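You operate a simulated robot arm through the tools that you are given. There is no shell and no other tool.

Carry out the task below with a simulated two-armed robot. There is one attempt and no reset: what you move stays moved.

## Task
Clamp the blue pack and stick on the label the yellow card names.
Fine: push it to the grey stop first; free the green clamp afterwards. Where these are worked on the way, their far stop is far enough and under half their travel is too little: green clamp.

It is judged by the outcome, as a careful person would: the job done as asked, and still so three seconds after it is handed in. It fails if anything else is knocked over, pushed out of place, dropped, spilled or broken.

## Robot
Two 7-joint arms with two-finger grippers on one trunk that stands fixed in place. Base frame: the origin is at the foot of the trunk, x ahead of it, y to its left, z up. Lengths are in m, angles in rad, forces in N, time in s.
The left shoulder is at [0.166, 0.216, 0.984], the right one opposite. With the tool pointing down near the work surface each hand reaches from about 0.1 to 0.9 m from the base axis, measured 20 degrees to its own side. Payload 3.18 kg a hand.
The tool frame of a hand sits at the grasp point between the pads (the TCP): z along the fingers, y along the line on which they close. The tips reach 0.03 m beyond it. The gripper opens to 0.144 m. The gripper's body begins 0.103 m behind the TCP.
Orientation is told as [roll, pitch, yaw] about the base's x, y, z axes, in that order, counted from this pose: with the fingers straight down and closing along the base's y, the tool's x points along the base's -x, its y along +y and its z along -z.

## Interface
- The arms move only by the tool play_rows. It takes "left_motion", "right_motion" or both (then of equal length, played together; a hand with none holds still); each is a list of rows, each an object (a shift or turn left out is 0, a gripper value left out holds the last) with "offset": the shift along the base's x, y, z in units of 20 mm (1.0 is 20 mm), a list of three; "angular": the turn, a rotation vector about the base's x, y, z in units of 5 degrees (1.0 is 5 degrees), a list of three. In form: [{"offset": [dx, dy, dz], "angular": [rx, ry, rz]}, ...]. A call has 1 to 20 rows; each row shifts and turns the commanded pose from where the row before left it. "left_grip" and "right_grip" are, for a hand that has rows, the gripper command, from -1 (fully open) to 1 (shut), values between in proportion, set as the call begins (left out, the last holds). A call with a number of a shift or a turn outside -1 to 1 is refused whole. Each row takes 0.2 s and may step no farther than 0.05 m and 0.15 rad from the row before; otherwise, or with a gripper value out of range, the whole call is refused. A pose out of reach is approached as far as the arm can. The call stops where the force on the tool passes 90 N (or 10 N more than at its start, if that is more) or the arm is blocked; 0.2 s more then pass. Each finger halts on what it meets, pressing with about 30 N; the grip force reading is that of the motor and also rises with nothing between the fingers. The clock runs only during rows and for 0.2 s after the last one: add rows that do not move to give the fingers time. It gives the time, the measured TCP pose, the force on the tool (base axes), the opening and the grip force at its end, in the units of the frame above (readings bear some noise), with the torque about the TCP (base axes, N m) and any sound that the robot's microphone picked up.
- Cameras (640 x 400 px; columns grow to the right, rows downward): "scene" is now at [0.3058, -0.0431, 1.1777]; the picture's right is [-0.48, -0.88, 0.00], its down [-0.32, 0.17, -0.93] and it looks along [0.82, -0.45, -0.36] (base axes); focal length 214 px, centre (320, 200). "left" rides on the left gripper at [0.077, -0.016, -0.143] in its tool frame; the picture's right is [0.21, 0.98, 0.00], its down [-0.84, 0.18, -0.51] and it looks along [-0.50, 0.11, 0.86] (tool axes); focal length 218 px, centre (320, 200). "right" rides on the right gripper at [0.077, 0.016, -0.143] in its tool frame; the picture's right is [-0.21, 0.98, 0.00], its down [-0.84, -0.18, -0.51] and it looks along [-0.50, -0.11, 0.86] (tool axes); focal length 218 px, centre (320, 200).
- get_image(camera): a new picture of that camera. It takes no simulated time.
- raise_lower(by): slides the trunk up (or, below 0, down) by that many m; the arms and the scene camera ride with it, the base frame stays. It gives what a move gives, with no picture.
- head_to(pan, tilt): turns the head with the scene camera to pan (to the left, within 1.396 rad either way) and tilt (down, from -0.506 to 1.204), counted from straight ahead of the robot. It gives what a move gives.
- point_at(camera, pixels): for up to 12 pixels [column, row] of the newest picture of that camera ("zoom" is the newest enlarged one), the place [x, y, z] in the base frame of the surface seen there, good to about 0.003 m. It takes no simulated time.
- close_up(camera, box): a new picture of the part [left, top, right, bottom] of that camera's present view, enlarged. It takes no simulated time.
- job_done(): hands the job in; it is judged then, once.

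Unless the task says otherwise, let go and move clear before handing in.

The tools are called after "Request:" as name(argument=value, ...) on one line, values as JSON. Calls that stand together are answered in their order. play_rows: Moves the arms, as the interface text tells. Its arguments: {"type":"object","properties":{"left_motion":{"type":"array","items":{"type":"object","properties":{"offset":{"type":"array","items":{"type":"number"}},"angular":{"type":"array","items":{"type":"number"}}}}},"left_grip":{"type":"number"},"right_motion":{"type":"array","items":{"type":"object","properties":{"offset":{"type":"array","items":{"type":"number"}},"angular":{"type":"array","items":{"type":"number"}}}}},"right_grip":{"type":"number"}},"required":[]} The other tools are called the same way: raise_lower (by) slides the trunk up or down; head_to (pan, tilt) turns the head that bears the scene camera; get_image (camera) takes a picture; point_at (camera, pixels) gives the place of the surface under pixels of a picture; close_up (camera, box) takes an enlarged picture of a part of a camera's view; job_done () hands the job in.

At the start:

```text
t: 0.0
left_position: [0.4947, -0.0085, 1.059]
left_tcp_rot: [-0.001, -0.001, 0.001]
left_force: [0.2, -0.5, -0.1]
left_ft_torque: [-0.01, 0.04, 0.02]
left_grip_width: 0.1443
left_grasp_force: 0.1
right_position: [0.3822, -0.5777, 0.9709]
right_tcp_rot: [-0.035, 0.418, -0.049]
right_force: [0.4, -1.0, 0.0]
right_ft_torque: [-0.01, -0.02, 0.01]
right_grip_width: 0.144
right_grasp_force: 0.0
trunk travel left (down, up): [-0.075, 0.294]
head pan, tilt: [-0.503, 0.37]
```

scene: 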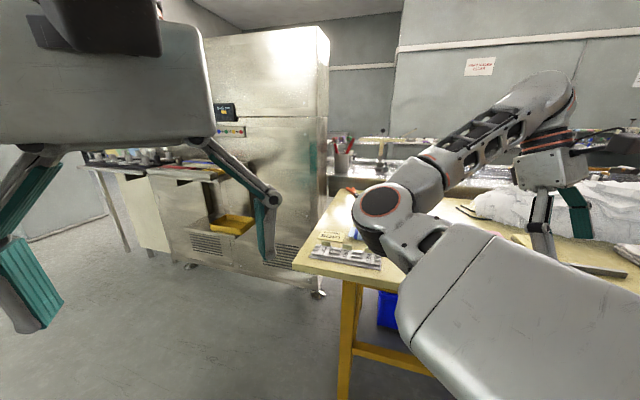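
right: 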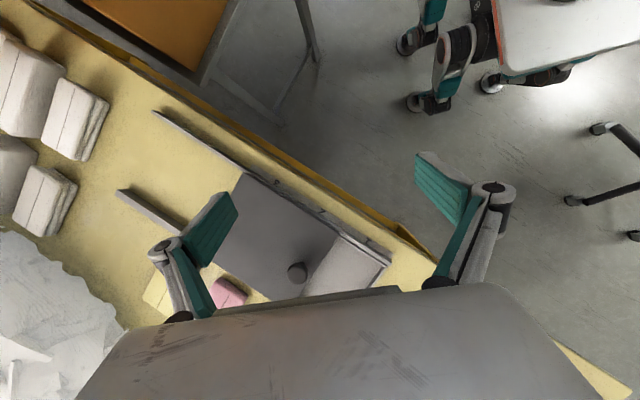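
left: 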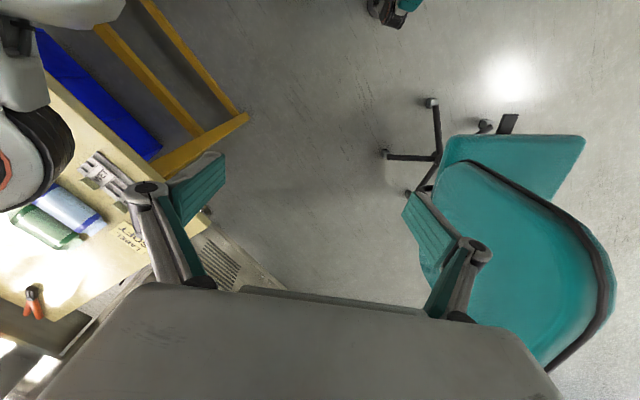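

The left picture shows a blue pack near (70,208), a green item near (40,228), a card near (130,240) and a metal rack near (105,180). The scene view is blocked by the right arm, so I will look closer from several cameras first.

Request:
close_up(camera="left", box=[0, 120, 220, 340])

Request:
close_up(camera="right", box=[100, 100, 440, 320])

Request:
close_up(camera="scene", box=[280, 160, 440, 290])

```text
1.82 times, centred on (110, 230) of left
```

zoom: 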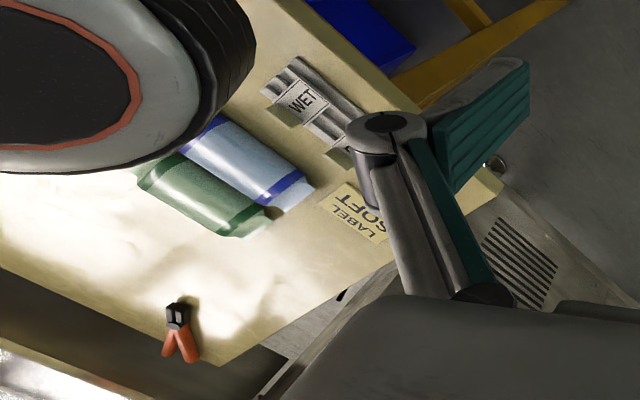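

```text
1.82 times, centred on (270, 210) of right
```

zoom: 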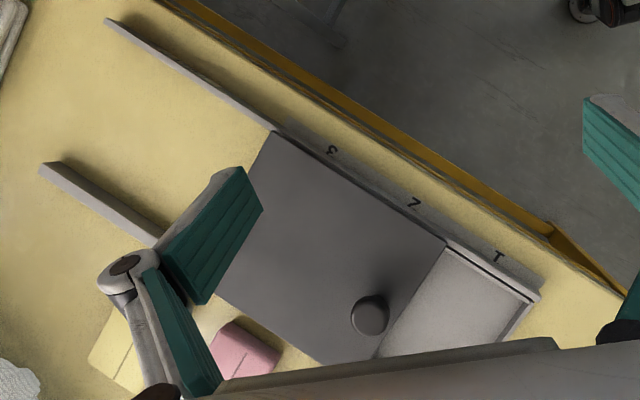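

```text
3.08 times, centred on (360, 225) of scene
```

zoom: 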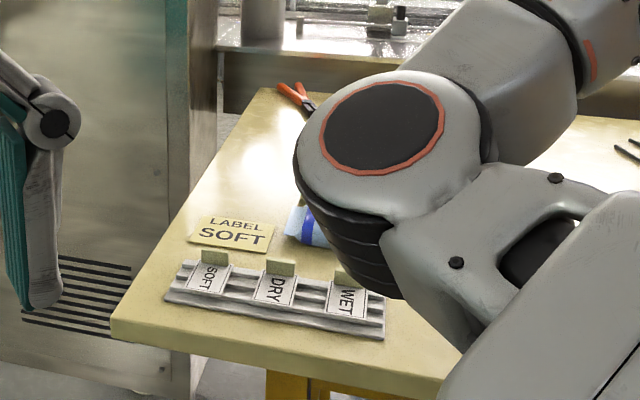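

The yellow card reads "LABEL SOFT", and the rack holds SOFT, DRY and WET labels. I need to find the grey stop and green clamp, so I'll measure some points before moving the right arm out of view.

Request:
point_at(camera="zoom", pixels=[[205, 280], [275, 290], [345, 300], [230, 235], [300, 225], [115, 320], [265, 90], [290, 88]])

Request:
point_at(camera="left", pixels=[[70, 208], [40, 228], [130, 240], [105, 180], [33, 300], [90, 220], [70, 240]])

Request:
point_at(camera="right", pixels=[[280, 230], [297, 270], [340, 265], [150, 210], [195, 135], [230, 292], [160, 290], [40, 200], [80, 120], [60, 290]])

```text
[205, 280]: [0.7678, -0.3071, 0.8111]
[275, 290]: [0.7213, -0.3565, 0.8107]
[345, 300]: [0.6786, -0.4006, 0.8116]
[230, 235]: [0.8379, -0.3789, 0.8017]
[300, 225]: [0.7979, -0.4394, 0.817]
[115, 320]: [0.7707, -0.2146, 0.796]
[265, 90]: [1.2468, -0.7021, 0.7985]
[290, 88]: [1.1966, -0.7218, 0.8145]
```

```text
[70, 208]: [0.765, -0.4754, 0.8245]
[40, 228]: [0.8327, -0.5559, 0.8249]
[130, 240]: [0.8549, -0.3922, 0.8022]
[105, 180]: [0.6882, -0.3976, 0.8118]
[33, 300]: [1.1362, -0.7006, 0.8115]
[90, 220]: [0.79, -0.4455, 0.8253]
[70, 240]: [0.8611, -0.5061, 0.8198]
```

```text
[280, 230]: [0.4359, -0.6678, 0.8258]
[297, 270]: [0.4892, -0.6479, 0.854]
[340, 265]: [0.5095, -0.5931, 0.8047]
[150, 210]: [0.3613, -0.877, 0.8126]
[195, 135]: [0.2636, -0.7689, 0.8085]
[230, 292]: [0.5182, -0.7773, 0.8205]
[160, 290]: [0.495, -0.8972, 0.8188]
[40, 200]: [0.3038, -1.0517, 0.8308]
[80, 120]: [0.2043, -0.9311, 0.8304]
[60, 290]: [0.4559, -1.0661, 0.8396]
```

The work table is at about z 0.80, running diagonally. I'll turn the head right and down to see the near part with the rails.

Request:
head_to(pan=-1.0, tilt=0.7)

Request:
get_image(camera="scene")

```text
t: 0.9
left_position: [0.4937, -0.0075, 1.058]
left_tcp_rot: [0.0, 0.001, 0.002]
left_force: [-0.8, -0.5, -0.3]
left_ft_torque: [0.01, -0.01, 0.02]
left_grip_width: 0.1441
left_grasp_force: 0.1
right_position: [0.379, -0.5795, 0.9713]
right_tcp_rot: [-0.041, 0.419, -0.056]
right_force: [0.2, 0.7, 0.9]
right_ft_torque: [-0.01, 0.02, -0.02]
right_grip_width: 0.1442
right_grasp_force: 0.1
trunk travel left (down, up): [-0.075, 0.294]
head pan, tilt: [-1.0, 0.7]
```

```text
taken
```

scene: 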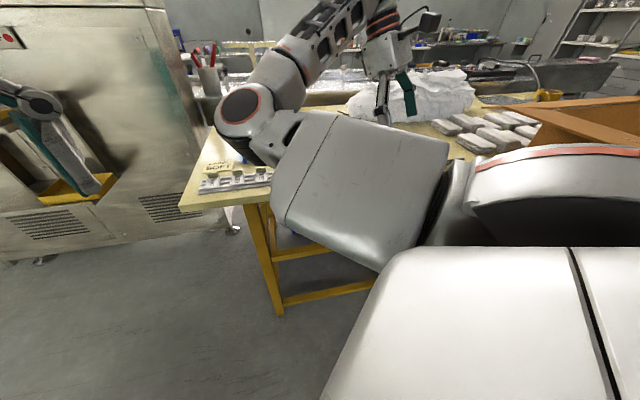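

The right arm blocks the scene view. I'll lift the right hand and straighten it, moving it back and to the right, to survey the near table with its camera.

Request:
play_rows(right_motion=[{"offset": [0, 0, 1]}, {"offset": [0, 0, 1]}, {"offset": [0, -0.5, 1], "angular": [0, -0.5, 0]}, {"offset": [0, -0.5, 1], "angular": [0, -0.5, 0]}, {"offset": [0, -0.5, 1], "angular": [0, -0.5, 0]}, {"offset": [0, -0.5, 1], "angular": [0, -0.5, 0]}, {"offset": [0, -0.5, 1], "angular": [0, -0.5, 0]}, {"offset": [0, -0.5, 1], "angular": [0, -0.5, 0]}, {"offset": [0, -0.5, 0.5], "angular": [0, -0.5, 0]}, {"offset": [0, -0.5, 0.5], "angular": [0, -0.5, 0]}, {"offset": [0, -0.5, 0], "angular": [0, -0.5, 0]}])

Request:
get_image(camera="right")

Request:
get_image(camera="scene")

Request:
get_image(camera="left")

```text
t: 2.0
left_position: [0.4958, -0.0085, 1.0584]
left_tcp_rot: [-0.001, 0.0, 0.0]
left_force: [-0.1, -0.8, 0.3]
left_ft_torque: [-0.03, 0.02, -0.03]
left_grip_width: 0.1438
left_grasp_force: 0.0
right_position: [0.3872, -0.6027, 1.0315]
right_tcp_rot: [-0.082, 0.473, -0.088]
right_force: [-0.2, 0.1, -0.6]
right_ft_torque: [0.0, 0.01, -0.01]
right_grip_width: 0.1443
right_grasp_force: 0.1
trunk travel left (down, up): [-0.075, 0.294]
head pan, tilt: [-1.0, 0.7]
stopped in row 5 (right hand): the arm was blocked; the commanded pose is now the measured one
```

```text
taken
```

right: 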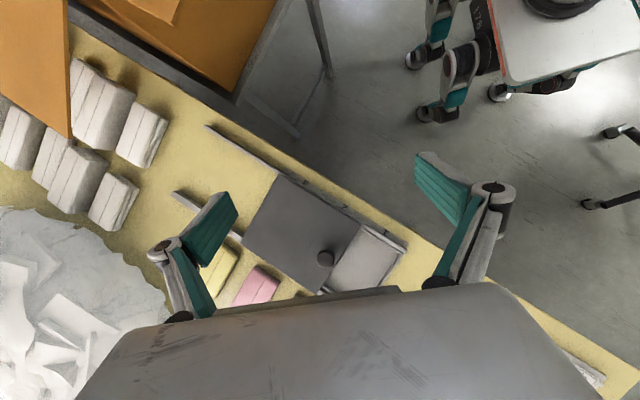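

```text
taken
```

scene: 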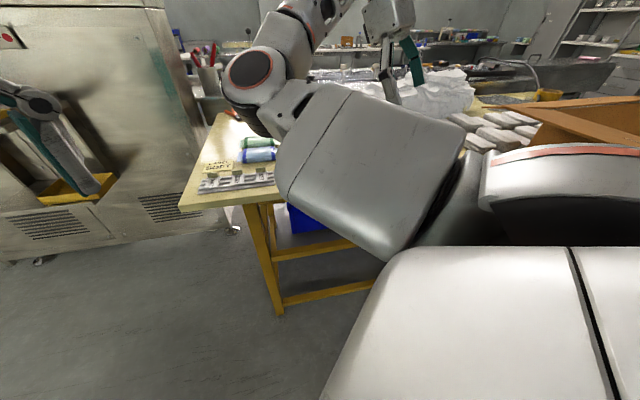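

```text
taken
```

left: 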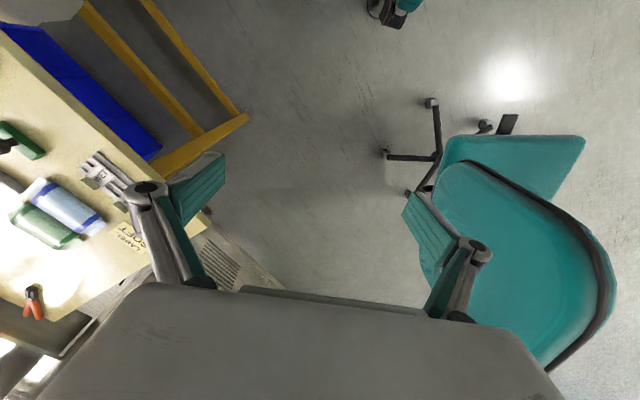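

The right arm stopped early (joint limits, it seems), but the left picture now shows a green handle at (20,140) and a grey block at (10,187). Looking closer.

Request:
close_up(camera="left", box=[0, 100, 160, 260])

Request:
close_up(camera="scene", box=[180, 110, 300, 230])

```text
2.50 times, centred on (80, 180) of left
```

zoom: 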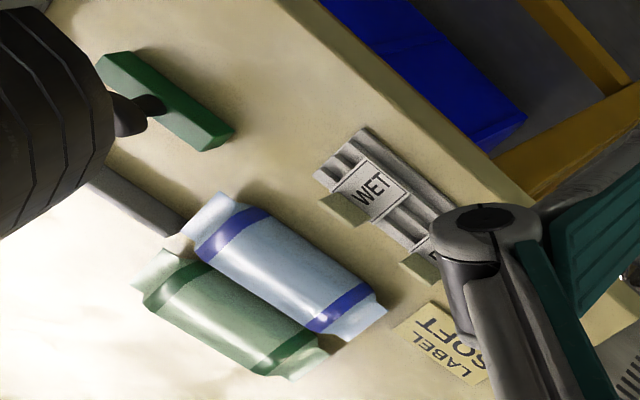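

```text
3.33 times, centred on (240, 170) of scene
```

zoom: 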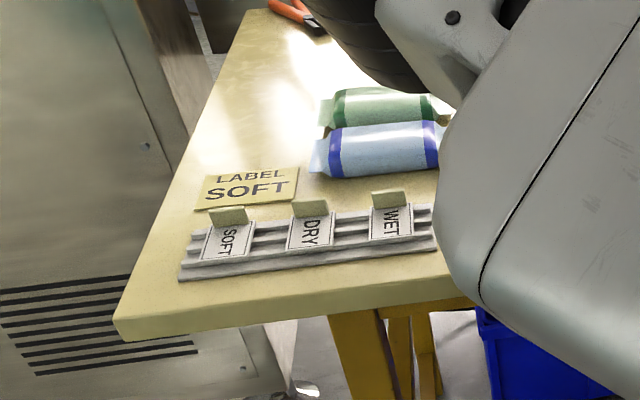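

The green clamp bar with a dark handle is at (165,100) of the zoom and the grey bar at (135,200). I'll measure them along with the pack.

Request:
get_image(camera="left")

Request:
point_at(camera="left", pixels=[[28, 136], [16, 144], [5, 143], [20, 180], [14, 187], [40, 192], [52, 220], [60, 208], [87, 224], [92, 216], [34, 215], [70, 240]])

Request:
point_at(camera="zoom", pixels=[[228, 240], [228, 216], [310, 232], [310, 210], [390, 222], [388, 197], [205, 195], [295, 172], [335, 160], [425, 140], [330, 100], [320, 170]])

```text
taken
```

left: 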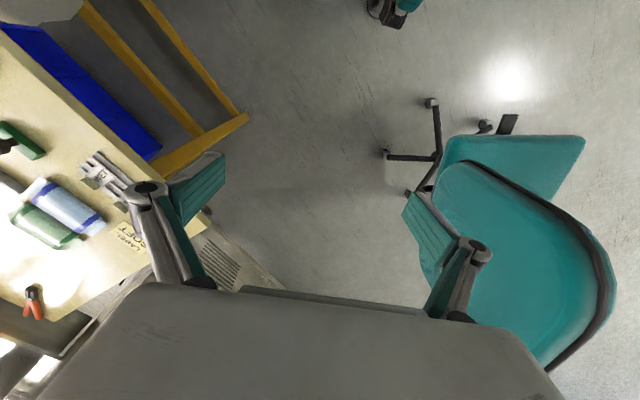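

```text
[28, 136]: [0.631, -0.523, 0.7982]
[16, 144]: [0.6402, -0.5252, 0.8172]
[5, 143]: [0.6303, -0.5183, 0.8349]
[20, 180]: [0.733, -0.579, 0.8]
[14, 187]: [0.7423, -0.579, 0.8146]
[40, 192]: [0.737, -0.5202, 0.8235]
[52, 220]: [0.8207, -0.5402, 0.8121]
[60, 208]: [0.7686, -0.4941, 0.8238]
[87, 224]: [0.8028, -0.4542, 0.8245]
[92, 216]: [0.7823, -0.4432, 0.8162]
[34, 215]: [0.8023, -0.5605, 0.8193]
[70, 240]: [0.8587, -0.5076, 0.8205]
```

```text
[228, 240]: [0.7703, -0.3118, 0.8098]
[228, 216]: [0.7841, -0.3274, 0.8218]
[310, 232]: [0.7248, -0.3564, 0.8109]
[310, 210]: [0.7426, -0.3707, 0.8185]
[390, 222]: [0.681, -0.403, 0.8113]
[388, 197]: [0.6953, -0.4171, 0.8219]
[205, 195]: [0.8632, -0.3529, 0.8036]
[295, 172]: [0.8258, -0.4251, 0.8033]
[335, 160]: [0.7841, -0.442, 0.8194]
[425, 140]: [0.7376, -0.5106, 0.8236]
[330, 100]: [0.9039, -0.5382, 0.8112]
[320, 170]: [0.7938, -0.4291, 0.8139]
```

The label rack and pack positions are known roughly; now I need a clear view. I'll try moving the right hand forward/right/up in small rows to unblock the view.

Request:
play_rows(right_motion=[{"offset": [0.5, -1, 0.5]}, {"offset": [0.5, -1, 0.5]}, {"offset": [0.5, -1, 0.5]}, {"offset": [0.5, -1, 0.5]}, {"offset": [0.5, -1, 0.5]}, {"offset": [0.5, -1, 0.5]}])

Request:
get_image(camera="scene")

```text
t: 3.4
left_position: [0.4955, -0.0073, 1.0585]
left_tcp_rot: [0.0, -0.002, 0.001]
left_force: [-0.3, -0.3, -0.2]
left_ft_torque: [0.0, -0.01, 0.0]
left_grip_width: 0.1439
left_grasp_force: 0.0
right_position: [0.4471, -0.7228, 1.0902]
right_tcp_rot: [-0.081, 0.469, -0.08]
right_force: [-0.6, 0.3, 0.9]
right_ft_torque: [-0.01, -0.03, 0.02]
right_grip_width: 0.1441
right_grasp_force: 0.0
trunk travel left (down, up): [-0.075, 0.294]
head pan, tilt: [-1.0, 0.7]
```

```text
taken
```

scene: 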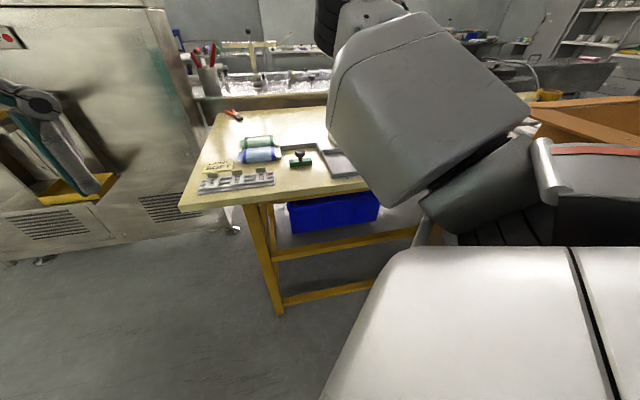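

Much clearer: the green clamp is at about (300,160), the packs at (258,148) and a grey rail near (335,155). I'll zoom in.

Request:
close_up(camera="scene", box=[190, 110, 370, 220])

Request:
get_image(camera="left")

Request:
get_image(camera="right")

```text
3.56 times, centred on (280, 165) of scene
```

zoom: 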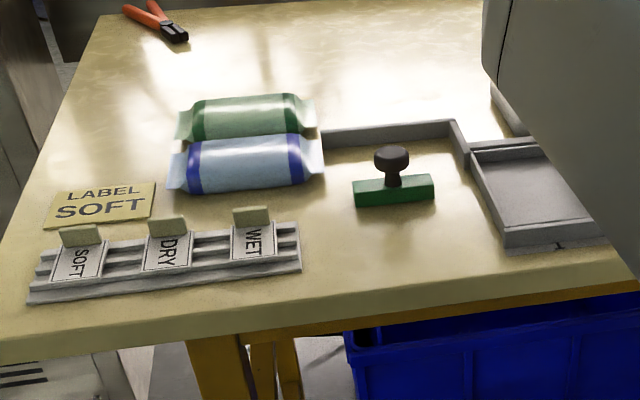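

```text
taken
```

left: 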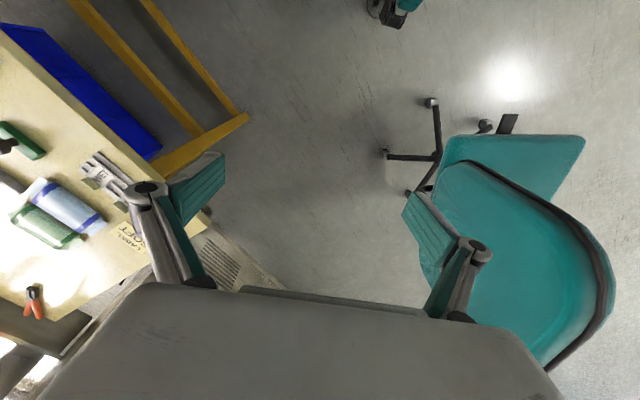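

```text
taken
```

right: 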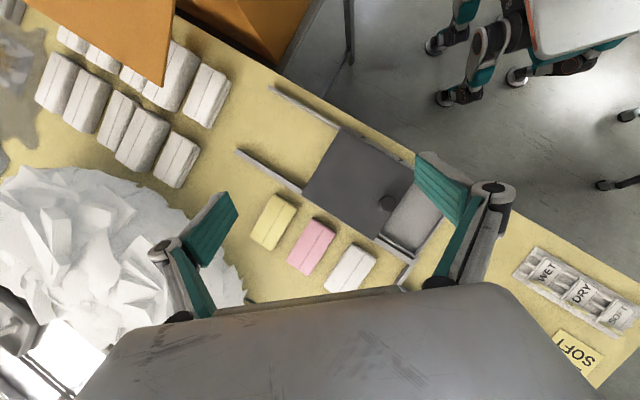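

The view shows an L-shaped grey fence: a back wall from (325,135) to (450,128) and an end stop at (460,150); the green clamp bar sits in front with a dark knob at (391,158). I'll measure these.

Request:
point_at(camera="zoom", pixels=[[330, 128], [445, 120], [330, 142], [448, 134], [455, 122], [466, 150], [465, 165], [391, 150], [355, 182], [432, 176], [357, 203], [433, 198]])

Request:
point_at(camera="zoom", pixels=[[172, 185], [185, 160], [195, 145], [205, 190], [300, 180], [300, 145], [320, 175], [318, 140], [190, 110], [310, 100], [245, 160], [250, 115]])

Request:
point_at(camera="zoom", pixels=[[393, 185], [391, 178], [405, 150], [376, 152], [391, 165], [470, 160], [505, 240], [600, 235], [530, 185], [420, 240], [300, 270], [35, 300]])

```text
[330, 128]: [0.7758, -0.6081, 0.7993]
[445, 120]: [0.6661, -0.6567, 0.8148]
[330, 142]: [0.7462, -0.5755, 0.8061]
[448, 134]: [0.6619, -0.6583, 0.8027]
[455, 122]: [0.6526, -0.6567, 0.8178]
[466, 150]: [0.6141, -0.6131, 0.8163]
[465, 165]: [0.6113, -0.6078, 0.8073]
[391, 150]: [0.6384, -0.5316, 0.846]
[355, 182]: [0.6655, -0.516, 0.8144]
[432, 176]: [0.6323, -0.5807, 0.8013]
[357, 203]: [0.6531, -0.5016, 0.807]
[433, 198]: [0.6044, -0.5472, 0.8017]
```

```text
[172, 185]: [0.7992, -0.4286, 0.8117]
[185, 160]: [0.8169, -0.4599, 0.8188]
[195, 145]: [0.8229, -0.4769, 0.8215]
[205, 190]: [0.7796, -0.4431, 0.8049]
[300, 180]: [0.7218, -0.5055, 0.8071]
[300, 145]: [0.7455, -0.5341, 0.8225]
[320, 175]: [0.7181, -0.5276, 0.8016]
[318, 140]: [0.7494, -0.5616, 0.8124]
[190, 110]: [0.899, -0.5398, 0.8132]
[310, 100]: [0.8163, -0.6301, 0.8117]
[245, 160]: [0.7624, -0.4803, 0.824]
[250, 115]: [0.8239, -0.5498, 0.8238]
```

```text
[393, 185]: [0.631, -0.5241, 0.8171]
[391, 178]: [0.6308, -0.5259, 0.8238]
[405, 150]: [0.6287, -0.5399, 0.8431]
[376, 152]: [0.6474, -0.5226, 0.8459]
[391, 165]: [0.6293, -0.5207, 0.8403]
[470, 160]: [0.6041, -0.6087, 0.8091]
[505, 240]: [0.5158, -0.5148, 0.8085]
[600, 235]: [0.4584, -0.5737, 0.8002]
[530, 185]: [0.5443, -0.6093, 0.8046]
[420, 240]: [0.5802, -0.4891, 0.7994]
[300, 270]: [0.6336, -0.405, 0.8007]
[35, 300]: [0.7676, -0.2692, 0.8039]
```

All features are measured: fence wall at 45°, end stop near (0.61,-0.61), clamp knob near (0.635,-0.53,0.845). I'll look closer at the labels, the clamp and the pack.

Request:
close_up(camera="scene", box=[190, 160, 290, 205])

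Request:
close_up(camera="scene", box=[270, 135, 350, 185])

Request:
close_up(camera="right", box=[380, 180, 640, 400])

Request:
close_up(camera="left", box=[0, 110, 120, 250])

```text
6.40 times, centred on (240, 182) of scene
```

zoom: 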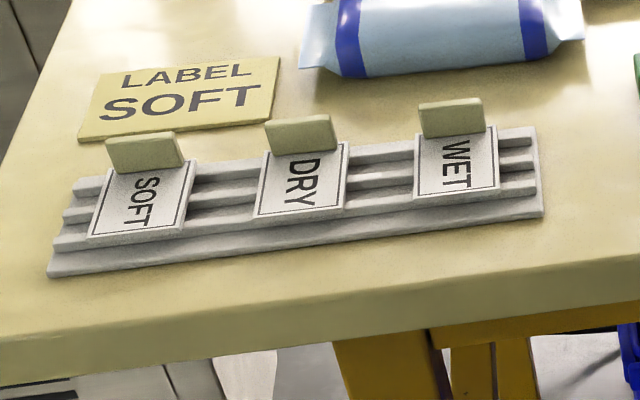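

```text
8.00 times, centred on (310, 160) of scene
```

zoom: 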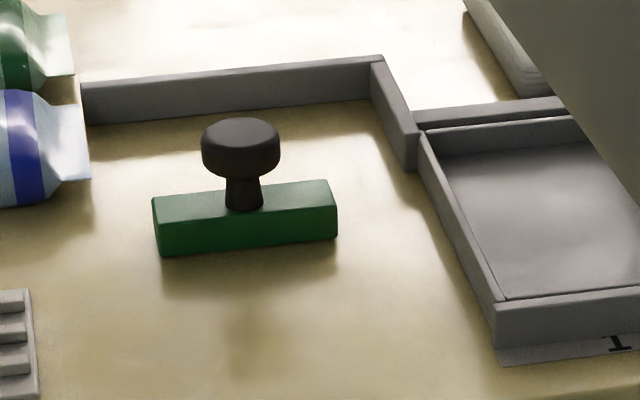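

```text
1.82 times, centred on (510, 290) of right
```

zoom: 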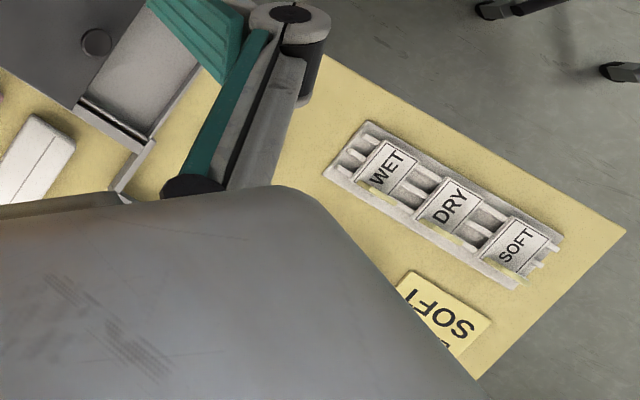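

```text
2.86 times, centred on (60, 180) of left
```

zoom: 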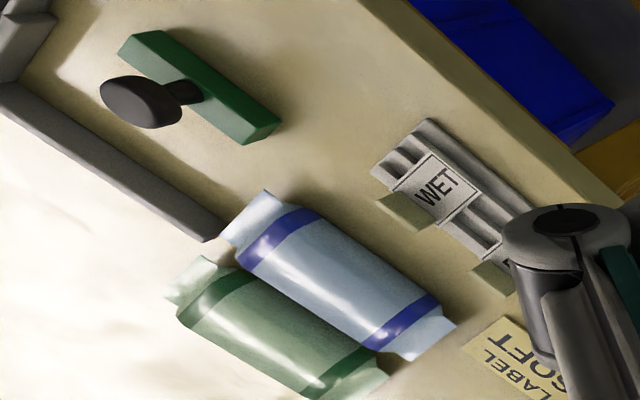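

Labels are flat plates with an upright tab on their far edge, and the clamp is a bar with a knob. The pack has to slide along the fence to the end stop before the bar is pushed in. I'll raise the trunk a bit for reach and view, then re-measure.

Request:
raise_lower(by=0.1)

Request:
head_to(pan=-0.7, tilt=0.65)

Request:
get_image(camera="scene")

```text
t: 4.8
left_position: [0.4969, -0.0084, 1.1555]
left_tcp_rot: [-0.001, 0.005, 0.001]
left_force: [0.8, -0.2, -0.3]
left_ft_torque: [0.04, 0.09, 0.01]
left_grip_width: 0.144
left_grasp_force: 0.0
right_position: [0.4144, -0.7214, 1.2288]
right_tcp_rot: [-0.073, 0.361, -0.078]
right_force: [-0.7, -0.2, -0.9]
right_ft_torque: [0.0, 0.09, 0.0]
right_grip_width: 0.1442
right_grasp_force: 0.1
trunk travel left (down, up): [-0.175, 0.194]
head pan, tilt: [-1.0, 0.7]
```

```text
t: 5.6
left_position: [0.4947, -0.008, 1.159]
left_tcp_rot: [0.0, 0.0, 0.001]
left_force: [0.7, -0.4, 0.2]
left_ft_torque: [0.02, -0.02, -0.02]
left_grip_width: 0.144
left_grasp_force: 0.1
right_position: [0.412, -0.7191, 1.2306]
right_tcp_rot: [-0.072, 0.357, -0.078]
right_force: [0.6, 0.3, 0.5]
right_ft_torque: [-0.02, 0.01, 0.03]
right_grip_width: 0.1439
right_grasp_force: 0.2
trunk travel left (down, up): [-0.175, 0.194]
head pan, tilt: [-0.7, 0.649]
```

```text
taken
```

scene: 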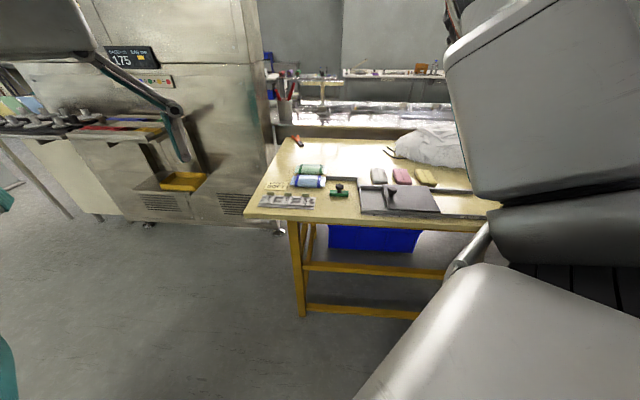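

Good overview of the table. I'll now straighten the right hand and turn it to yaw 45° while high above the table.

Request:
play_rows(right_motion=[{"offset": [0.4, 0.2, 0], "angular": [0, -0.5, 0.5]}, {"offset": [0.4, 0.2, 0], "angular": [0, -0.5, 0.5]}, {"offset": [0.4, 0.2, 0], "angular": [0, -0.5, 0.5]}, {"offset": [0.4, 0.2, 0], "angular": [0, -0.5, 0.5]}, {"offset": [0.4, 0.2, 0], "angular": [0, -0.5, 0.5]}, {"offset": [0.4, 0.2, 0], "angular": [0, -0.5, 0.5]}, {"offset": [0.4, 0.2, 0], "angular": [0, -0.5, 0.5]}, {"offset": [0.4, 0.2, 0], "angular": [0, -0.5, 0.5]}])

```text
t: 7.4
left_position: [0.4955, -0.0072, 1.1578]
left_tcp_rot: [-0.002, 0.001, 0.002]
left_force: [-0.7, 0.1, -0.3]
left_ft_torque: [-0.02, 0.0, -0.01]
left_grip_width: 0.1441
left_grasp_force: 0.0
right_position: [0.4747, -0.6878, 1.2304]
right_tcp_rot: [-0.104, 0.01, 0.269]
right_force: [-0.2, 0.4, 0.2]
right_ft_torque: [-0.01, -0.01, -0.01]
right_grip_width: 0.1439
right_grasp_force: 0.1
trunk travel left (down, up): [-0.175, 0.194]
head pan, tilt: [-0.7, 0.649]
```

Tilt is nearly gone; continue to yaw 45° and move above the work area near (0.60,-0.55,1.13).

Request:
play_rows(right_motion=[{"offset": [0.78, 0.8, -0.6], "angular": [0.14, 0.04, 0.74]}, {"offset": [0.78, 0.8, -0.6], "angular": [0.14, 0.04, 0.74]}, {"offset": [0.78, 0.8, -0.6], "angular": [0.14, 0.04, 0.74]}, {"offset": [0.78, 0.8, -0.6], "angular": [0.14, 0.04, 0.74]}, {"offset": [0.78, 0.8, -0.6], "angular": [0.14, 0.04, 0.74]}, {"offset": [0.78, 0.8, -0.6], "angular": [0.14, 0.04, 0.74]}, {"offset": [0.78, 0.8, -0.6], "angular": [0.14, 0.04, 0.74]}, {"offset": [0.78, 0.8, -0.6], "angular": [0.14, 0.04, 0.74]}])

Request:
get_image(camera="scene")

Request:
get_image(camera="right")

Request:
get_image(camera="left")

```text
t: 9.4
left_position: [0.4949, -0.0078, 1.1584]
left_tcp_rot: [0.0, 0.001, 0.001]
left_force: [-0.3, 0.8, 0.1]
left_ft_torque: [-0.02, 0.01, 0.02]
left_grip_width: 0.1442
left_grasp_force: 0.2
right_position: [0.5985, -0.5637, 1.0997]
right_tcp_rot: [0.084, -0.106, 0.775]
right_force: [-0.1, 0.3, -0.3]
right_ft_torque: [0.04, 0.02, 0.02]
right_grip_width: 0.1441
right_grasp_force: 0.1
trunk travel left (down, up): [-0.175, 0.194]
head pan, tilt: [-0.7, 0.649]
stopped in row 8 (right hand): the arm was blocked; the commanded pose is now the measured one
```

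```text
taken
```

scene: 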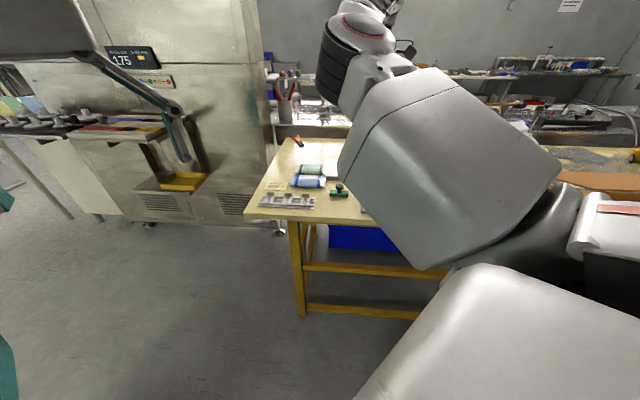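

```text
taken
```

right: 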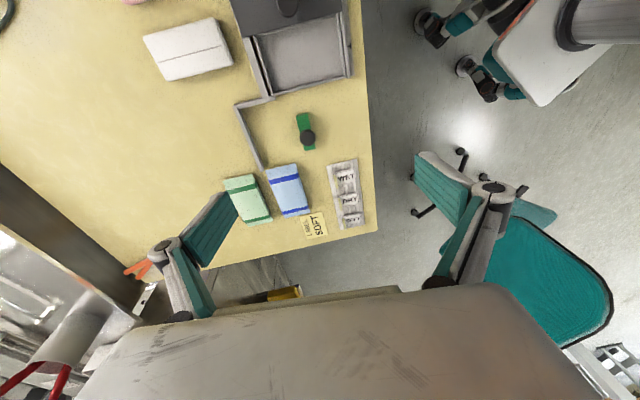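

```text
taken
```

left: 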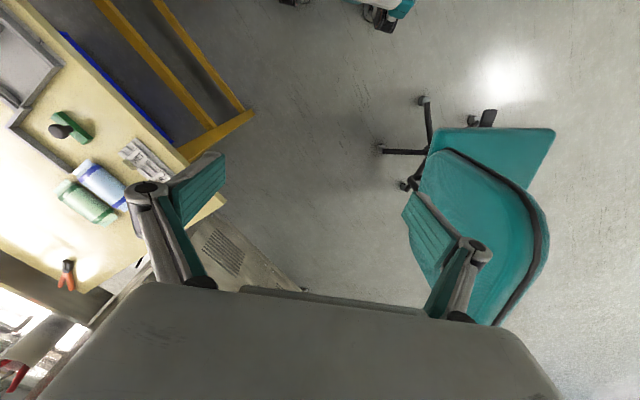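

The right camera now gives a clear overview: end stop at (255,115), clamp at (305,135), blue pack at (288,190), rack at (346,195). The hand is tilted by about 0.13 rad about x; I'll undo this with a small move.

Request:
play_rows(right_motion=[{"angular": [-0.4, 0, 0]}, {"angular": [-0.4, 0, 0]}, {"angular": [-0.4, 0.1, 0]}, {"angular": [-0.34, 0.1, 0]}])

```text
t: 10.2
left_position: [0.4943, -0.0089, 1.157]
left_tcp_rot: [-0.001, -0.001, 0.0]
left_force: [-0.3, 1.0, 0.1]
left_ft_torque: [0.01, -0.01, -0.01]
left_grip_width: 0.1439
left_grasp_force: 0.1
right_position: [0.6078, -0.5449, 1.0517]
right_tcp_rot: [0.14, -0.147, 0.8]
right_force: [-0.8, -0.6, -0.2]
right_ft_torque: [0.02, -0.03, 0.02]
right_grip_width: 0.1441
right_grasp_force: 0.1
trunk travel left (down, up): [-0.175, 0.194]
head pan, tilt: [-0.7, 0.649]
stopped in row 4 (right hand): the arm was blocked; the commanded pose is now the measured one
```

The hand drifted rather than levelling, so a joint is probably near its limit. I'll look up with the head to see how the right arm is folded.

Request:
head_to(pan=-0.8, tilt=0.15)

Request:
get_image(camera="scene")

```text
t: 11.2
left_position: [0.4941, -0.0073, 1.1585]
left_tcp_rot: [0.0, -0.002, 0.002]
left_force: [-0.1, 0.4, 0.1]
left_ft_torque: [0.01, 0.01, 0.0]
left_grip_width: 0.1438
left_grasp_force: 0.0
right_position: [0.6082, -0.5452, 1.0529]
right_tcp_rot: [0.138, -0.142, 0.802]
right_force: [0.8, 0.0, 0.1]
right_ft_torque: [0.01, 0.01, -0.01]
right_grip_width: 0.1439
right_grasp_force: 0.0
trunk travel left (down, up): [-0.175, 0.194]
head pan, tilt: [-0.799, 0.15]
```

```text
taken
```

scene: 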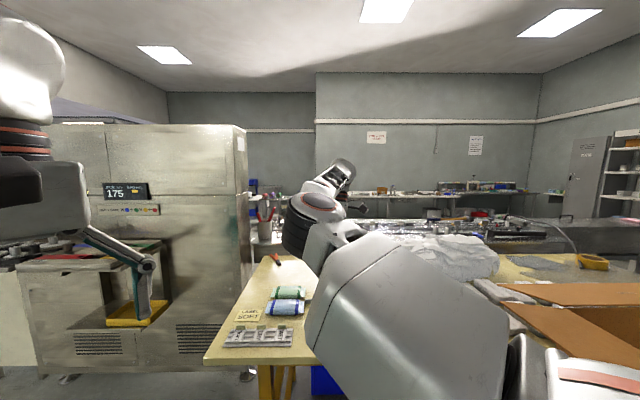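

I'll measure arm points to understand its posture.

Request:
point_at(camera="scene", pixels=[[300, 235], [320, 205], [345, 170], [340, 250], [420, 300], [350, 320], [490, 380], [600, 385], [130, 250], [20, 170], [362, 208], [330, 190]])

Request:
close_up(camera="scene", box=[260, 140, 400, 280])

```text
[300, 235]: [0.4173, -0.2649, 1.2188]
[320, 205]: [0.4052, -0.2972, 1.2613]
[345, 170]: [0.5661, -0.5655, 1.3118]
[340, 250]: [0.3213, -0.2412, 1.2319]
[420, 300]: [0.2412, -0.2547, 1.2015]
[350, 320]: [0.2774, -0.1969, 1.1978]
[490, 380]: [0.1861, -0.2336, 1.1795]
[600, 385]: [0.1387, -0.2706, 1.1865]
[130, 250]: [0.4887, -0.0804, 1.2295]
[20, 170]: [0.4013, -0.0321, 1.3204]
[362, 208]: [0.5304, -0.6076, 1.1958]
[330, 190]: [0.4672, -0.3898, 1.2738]
```

```text
2.86 times, centred on (330, 210) of scene
```

zoom: 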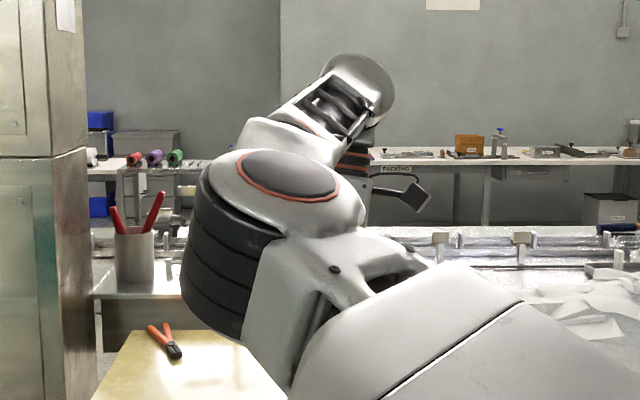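

The elbow is at about (0.42,-0.28,1.24) and the wrist is above it at (0.57,-0.57,1.31), so the wrist is bent beyond its limit while the hand is high. Lowering the hand should relieve it; I'll descend to about 0.95 and level the tool.

Request:
play_rows(right_motion=[{"offset": [0, 0, -0.8]}, {"offset": [0, 0, -0.8], "angular": [-0.3, 0, 0]}, {"offset": [0, 0, -0.8], "angular": [-0.4, 0, 0]}, {"offset": [0, 0, -0.8], "angular": [-0.4, 0, 0]}, {"offset": [0, 0, -0.8], "angular": [-0.4, 0, 0]}, {"offset": [0, 0, -0.6], "angular": [-0.4, 0, 0]}, {"offset": [0, 0, -0.4], "angular": [-0.4, 0, 0]}])

```text
t: 11.9
left_position: [0.4958, -0.0079, 1.1572]
left_tcp_rot: [-0.001, 0.0, 0.002]
left_force: [0.8, 0.1, 0.2]
left_ft_torque: [0.02, 0.01, 0.01]
left_grip_width: 0.1439
left_grasp_force: 0.0
right_position: [0.6111, -0.5206, 0.9655]
right_tcp_rot: [0.227, -0.234, 0.796]
right_force: [-0.6, 0.0, -1.0]
right_ft_torque: [0.0, 0.02, 0.01]
right_grip_width: 0.1439
right_grasp_force: 0.0
trunk travel left (down, up): [-0.175, 0.194]
head pan, tilt: [-0.799, 0.15]
stopped in row 3 (right hand): the arm was blocked; the commanded pose is now the measured one
```

It still tilts and stops. I'll look at the arm posture again now.

Request:
get_image(camera="scene")

Request:
get_image(camera="right")

Request:
get_image(camera="left")

```text
taken
```

scene: 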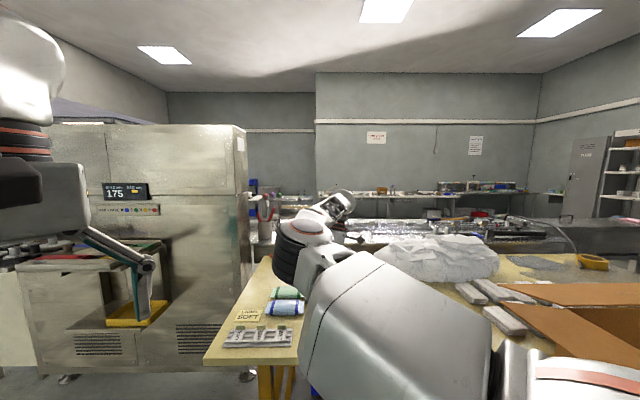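

```text
taken
```

right: 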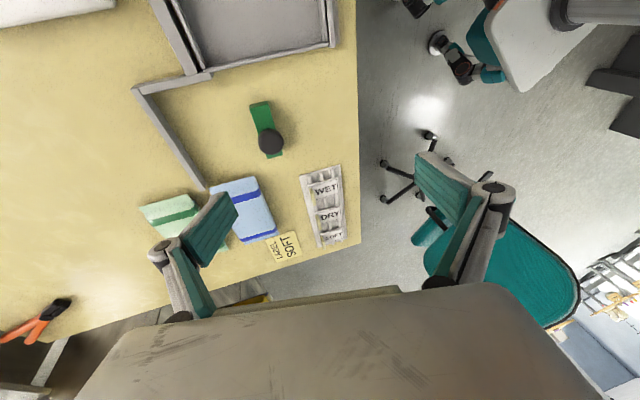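

```text
taken
```

left: 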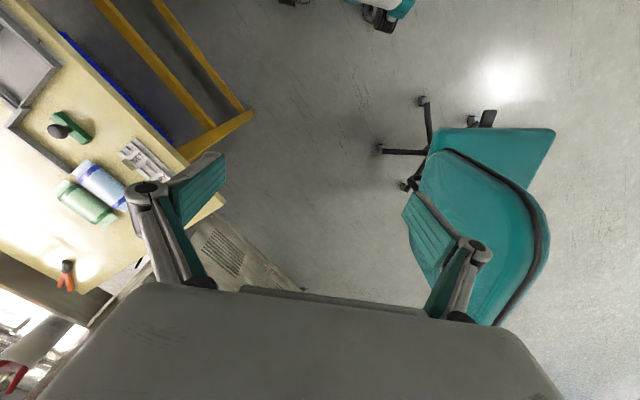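

Request:
point_at(camera="scene", pixels=[[290, 255], [308, 226], [322, 210], [343, 202], [320, 250], [400, 300], [480, 340], [540, 375], [360, 240], [330, 330]])

Request:
close_up(camera="scene", box=[250, 170, 400, 290])

```text
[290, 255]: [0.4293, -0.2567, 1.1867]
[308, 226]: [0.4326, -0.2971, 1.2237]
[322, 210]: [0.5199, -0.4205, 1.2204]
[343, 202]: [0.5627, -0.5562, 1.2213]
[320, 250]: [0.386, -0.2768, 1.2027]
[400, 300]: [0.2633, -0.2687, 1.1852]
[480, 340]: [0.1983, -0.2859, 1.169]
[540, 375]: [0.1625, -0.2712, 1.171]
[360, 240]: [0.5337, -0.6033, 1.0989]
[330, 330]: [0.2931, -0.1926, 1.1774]
```

```text
3.33 times, centred on (325, 230) of scene
```

zoom: 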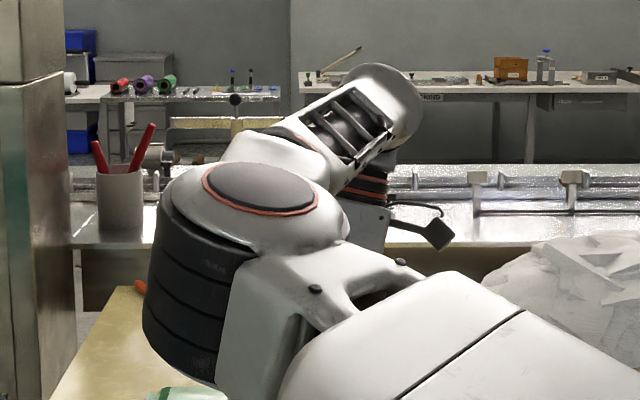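

The forearm is level, with the elbow at about (0.43,-0.28) bending outward. I'll test whether the tool roll is the limit by turning the yaw back a little and seeing how the tilt responds.

Request:
play_rows(right_motion=[{"angular": [0, 0, -0.7]}, {"angular": [0, 0, -0.7]}, {"angular": [0, 0, -0.7]}, {"angular": [0, 0, -0.7]}])

```text
t: 13.2
left_position: [0.4957, -0.0083, 1.1585]
left_tcp_rot: [0.0, 0.001, 0.003]
left_force: [-0.2, 0.0, 1.0]
left_ft_torque: [0.03, -0.01, 0.0]
left_grip_width: 0.1439
left_grasp_force: 0.0
right_position: [0.6088, -0.5082, 0.9418]
right_tcp_rot: [0.324, -0.289, 0.522]
right_force: [0.4, -0.4, 0.8]
right_ft_torque: [0.03, 0.01, 0.03]
right_grip_width: 0.1442
right_grasp_force: 0.1
trunk travel left (down, up): [-0.175, 0.194]
head pan, tilt: [-0.799, 0.15]
stopped in row 4 (right hand): the arm was blocked; the commanded pose is now the measured one
```

Odd: yaw turned back as asked but the hand kept rolling about x and sinking. It looks like a shoulder/upper-arm joint can't follow. I'll test a very slow, small correction to see how it responds.

Request:
play_rows(right_motion=[{"angular": [-0.1, 0, 0]}, {"angular": [-0.1, 0, 0]}, {"angular": [-0.1, 0, 0]}, {"angular": [0, 0, 0]}, {"angular": [0, 0, 0]}])

```text
t: 14.3
left_position: [0.4956, -0.0088, 1.1573]
left_tcp_rot: [-0.001, -0.001, 0.002]
left_force: [-0.3, 0.1, 0.7]
left_ft_torque: [-0.03, -0.03, 0.02]
left_grip_width: 0.1441
left_grasp_force: 0.0
right_position: [0.6082, -0.509, 0.9391]
right_tcp_rot: [0.318, -0.29, 0.514]
right_force: [0.0, 0.1, -1.4]
right_ft_torque: [0.04, 0.0, -0.02]
right_grip_width: 0.1438
right_grasp_force: 0.1
trunk travel left (down, up): [-0.175, 0.194]
head pan, tilt: [-0.799, 0.15]
```

Only about a fifth of the requested rotation took effect. I'll try moving outward and up slowly, to see which directions are free.

Request:
play_rows(right_motion=[{"offset": [0.3, -0.5, 0.5]}, {"offset": [0.3, -0.5, 0.5]}, {"offset": [0.3, -0.5, 0.5]}, {"offset": [0.3, -0.5, 0.5]}, {"offset": [0, 0, 0]}])

```text
t: 15.6
left_position: [0.4955, -0.0077, 1.1577]
left_tcp_rot: [0.0, -0.002, 0.004]
left_force: [-0.2, 0.2, 0.7]
left_ft_torque: [-0.01, 0.02, 0.0]
left_grip_width: 0.144
left_grasp_force: 0.0
right_position: [0.6336, -0.5474, 0.9822]
right_tcp_rot: [0.296, -0.273, 0.536]
right_force: [0.7, 0.3, -0.1]
right_ft_torque: [0.01, 0.01, 0.01]
right_grip_width: 0.1439
right_grasp_force: 0.0
trunk travel left (down, up): [-0.175, 0.194]
head pan, tilt: [-0.799, 0.15]
```

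Outward and up tracks well, and the tilt eases slightly. I'll continue that way while slowly rotating about -x.

Request:
play_rows(right_motion=[{"offset": [0.4, -0.5, 0.2], "angular": [-0.3, 0.05, 0]}, {"offset": [0.4, -0.5, 0.2], "angular": [-0.3, 0.05, 0]}, {"offset": [0.4, -0.5, 0.2], "angular": [-0.3, 0.05, 0]}, {"offset": [0.4, -0.5, 0.2], "angular": [-0.3, 0.05, 0]}, {"offset": [0.4, -0.5, 0.2], "angular": [-0.3, 0.05, 0]}, {"offset": [0.4, -0.5, 0.2], "angular": [-0.3, 0.05, 0]}, {"offset": [0, 0, 0]}])

```text
t: 17.1
left_position: [0.4958, -0.0077, 1.1573]
left_tcp_rot: [-0.001, 0.002, 0.001]
left_force: [0.1, -0.5, 0.4]
left_ft_torque: [-0.02, 0.04, -0.02]
left_grip_width: 0.144
left_grasp_force: 0.1
right_position: [0.6832, -0.6058, 1.0029]
right_tcp_rot: [0.171, -0.169, 0.561]
right_force: [0.7, 0.5, 0.4]
right_ft_torque: [0.0, 0.02, 0.01]
right_grip_width: 0.144
right_grasp_force: 0.0
trunk travel left (down, up): [-0.175, 0.194]
head pan, tilt: [-0.799, 0.15]
```

The tilt is now following (0.39 → 0.24 rad). Continue levelling while holding position.

Request:
play_rows(right_motion=[{"angular": [-0.3, 0.06, 0]}, {"angular": [-0.3, 0.06, 0]}, {"angular": [-0.3, 0.06, 0]}, {"angular": [-0.3, 0.06, 0]}, {"angular": [-0.3, 0.06, 0]}, {"angular": [-0.3, 0.06, 0]}, {"angular": [-0.3, 0.06, 0]}, {"angular": [-0.3, 0.06, 0]}, {"angular": [-0.3, 0.06, 0]}, {}])

Request:
get_image(camera="scene")

```text
t: 19.4
left_position: [0.4944, -0.0081, 1.1587]
left_tcp_rot: [-0.002, 0.0, 0.002]
left_force: [0.8, -0.4, -0.4]
left_ft_torque: [0.04, -0.06, 0.01]
left_grip_width: 0.144
left_grasp_force: 0.0
right_position: [0.6818, -0.606, 1.0071]
right_tcp_rot: [-0.001, -0.001, 0.58]
right_force: [0.1, -0.1, -0.3]
right_ft_torque: [0.03, -0.02, -0.01]
right_grip_width: 0.1441
right_grasp_force: 0.1
trunk travel left (down, up): [-0.175, 0.194]
head pan, tilt: [-0.799, 0.15]
```

```text
taken
```

scene: 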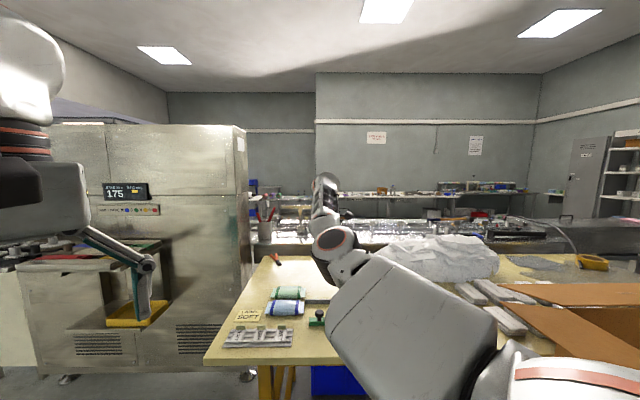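

The tool is level now at yaw 0.58. I'll turn it the remaining 0.205 rad to 45°, slowly, with a slight descent.

Request:
play_rows(right_motion=[{"offset": [0, 0, -0.2], "angular": [0, 0, 0.4]}, {"offset": [0, 0, -0.2], "angular": [0, 0, 0.4]}, {"offset": [0, 0, -0.2], "angular": [0, 0, 0.4]}, {"offset": [0, 0, -0.2], "angular": [0, 0, 0.4]}, {"offset": [0, 0, -0.2], "angular": [0, 0, 0.4]}, {"offset": [0, 0, -0.2], "angular": [0, 0, 0.35]}, {}])

Request:
get_image(camera="right")

```text
t: 20.9
left_position: [0.495, -0.0077, 1.158]
left_tcp_rot: [0.0, 0.0, 0.002]
left_force: [0.3, -0.5, 0.0]
left_ft_torque: [0.0, 0.03, -0.01]
left_grip_width: 0.1438
left_grasp_force: 0.1
right_position: [0.682, -0.6052, 0.9821]
right_tcp_rot: [-0.001, -0.003, 0.782]
right_force: [-0.4, 0.5, 0.6]
right_ft_torque: [0.02, -0.03, 0.01]
right_grip_width: 0.1438
right_grasp_force: 0.0
trunk travel left (down, up): [-0.175, 0.194]
head pan, tilt: [-0.799, 0.15]
```

```text
taken
```

right: 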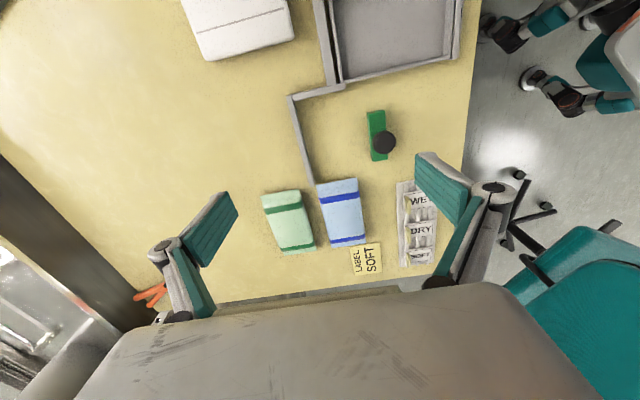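

Level at yaw 45° with a fine top view. I'll take enlarged views to measure the packs, fence, clamp and labels precisely.

Request:
close_up(camera="right", box=[240, 70, 440, 195])

Request:
point_at(camera="right", pixels=[[322, 186], [356, 180], [332, 246], [365, 240], [340, 212], [268, 197], [300, 190], [284, 250], [314, 244], [300, 215], [318, 190], [330, 178]])

Request:
point_at(camera="right", pixels=[[369, 114], [384, 112], [373, 160], [388, 158], [383, 143], [300, 110], [305, 145], [313, 180], [296, 100], [318, 93], [340, 89], [322, 88]])

```text
3.20 times, centred on (340, 132) of right
```

zoom: 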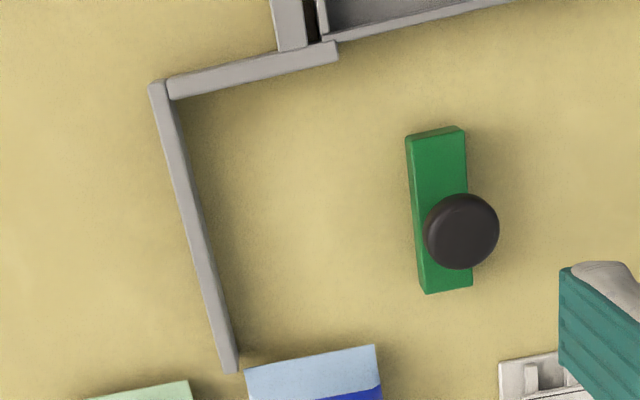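

```text
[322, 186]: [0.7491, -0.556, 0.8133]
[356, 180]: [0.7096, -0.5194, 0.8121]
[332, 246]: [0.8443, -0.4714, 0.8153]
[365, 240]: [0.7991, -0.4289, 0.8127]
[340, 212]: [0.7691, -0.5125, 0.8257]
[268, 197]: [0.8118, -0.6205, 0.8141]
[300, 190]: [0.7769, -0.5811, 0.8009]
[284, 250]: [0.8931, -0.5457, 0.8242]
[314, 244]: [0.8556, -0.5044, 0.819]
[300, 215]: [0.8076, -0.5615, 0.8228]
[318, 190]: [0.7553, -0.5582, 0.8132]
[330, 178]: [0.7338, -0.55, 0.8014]
```

```text
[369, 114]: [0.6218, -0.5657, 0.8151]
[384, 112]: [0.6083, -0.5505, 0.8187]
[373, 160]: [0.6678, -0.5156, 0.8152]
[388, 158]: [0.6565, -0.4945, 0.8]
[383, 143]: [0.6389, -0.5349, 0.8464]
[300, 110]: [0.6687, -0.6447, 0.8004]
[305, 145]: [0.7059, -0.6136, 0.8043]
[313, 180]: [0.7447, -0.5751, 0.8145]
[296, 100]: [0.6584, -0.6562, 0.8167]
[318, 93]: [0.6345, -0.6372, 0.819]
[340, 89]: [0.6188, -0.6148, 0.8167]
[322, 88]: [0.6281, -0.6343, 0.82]
```

The gap between packs is about 3 cm and the pack is about 0.13 × 0.06 m. I'll refine fence faces, clamp edges and knob in the enlarged picture.

Request:
point_at(camera="zoom", pixels=[[193, 225], [206, 225], [182, 225], [215, 300], [229, 355], [250, 70], [250, 82], [250, 60], [330, 55], [460, 230], [437, 250], [490, 250]])

Request:
point_at(camera="zoom", pixels=[[412, 140], [462, 130], [425, 285], [470, 285], [465, 140], [430, 160], [427, 228], [496, 225], [460, 197], [460, 262], [250, 380], [370, 360]])

Request:
close_up(camera="right", box=[340, 170, 460, 280])

```text
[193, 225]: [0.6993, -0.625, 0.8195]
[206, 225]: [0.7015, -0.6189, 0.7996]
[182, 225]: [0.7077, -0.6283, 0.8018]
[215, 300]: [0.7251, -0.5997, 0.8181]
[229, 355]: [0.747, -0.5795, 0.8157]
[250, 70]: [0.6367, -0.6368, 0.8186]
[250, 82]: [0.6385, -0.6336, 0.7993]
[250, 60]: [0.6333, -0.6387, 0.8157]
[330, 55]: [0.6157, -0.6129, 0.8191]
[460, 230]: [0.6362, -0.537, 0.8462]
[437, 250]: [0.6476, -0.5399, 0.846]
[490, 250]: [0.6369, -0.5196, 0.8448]
```

```text
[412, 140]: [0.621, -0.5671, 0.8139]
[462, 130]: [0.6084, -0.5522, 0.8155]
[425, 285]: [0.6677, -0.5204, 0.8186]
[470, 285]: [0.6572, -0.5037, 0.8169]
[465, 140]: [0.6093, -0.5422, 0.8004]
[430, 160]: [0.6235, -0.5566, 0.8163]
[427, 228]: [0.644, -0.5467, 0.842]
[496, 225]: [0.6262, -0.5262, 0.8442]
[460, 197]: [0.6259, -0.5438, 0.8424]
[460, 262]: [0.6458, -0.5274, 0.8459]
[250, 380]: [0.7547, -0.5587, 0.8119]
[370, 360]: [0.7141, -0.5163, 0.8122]
```

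```text
3.64 times, centred on (400, 225) of right
```

zoom: 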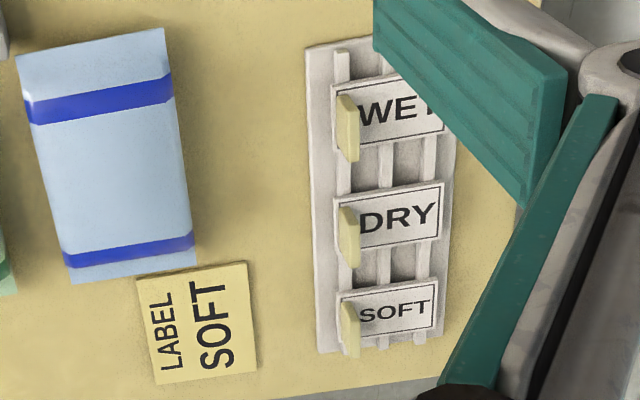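

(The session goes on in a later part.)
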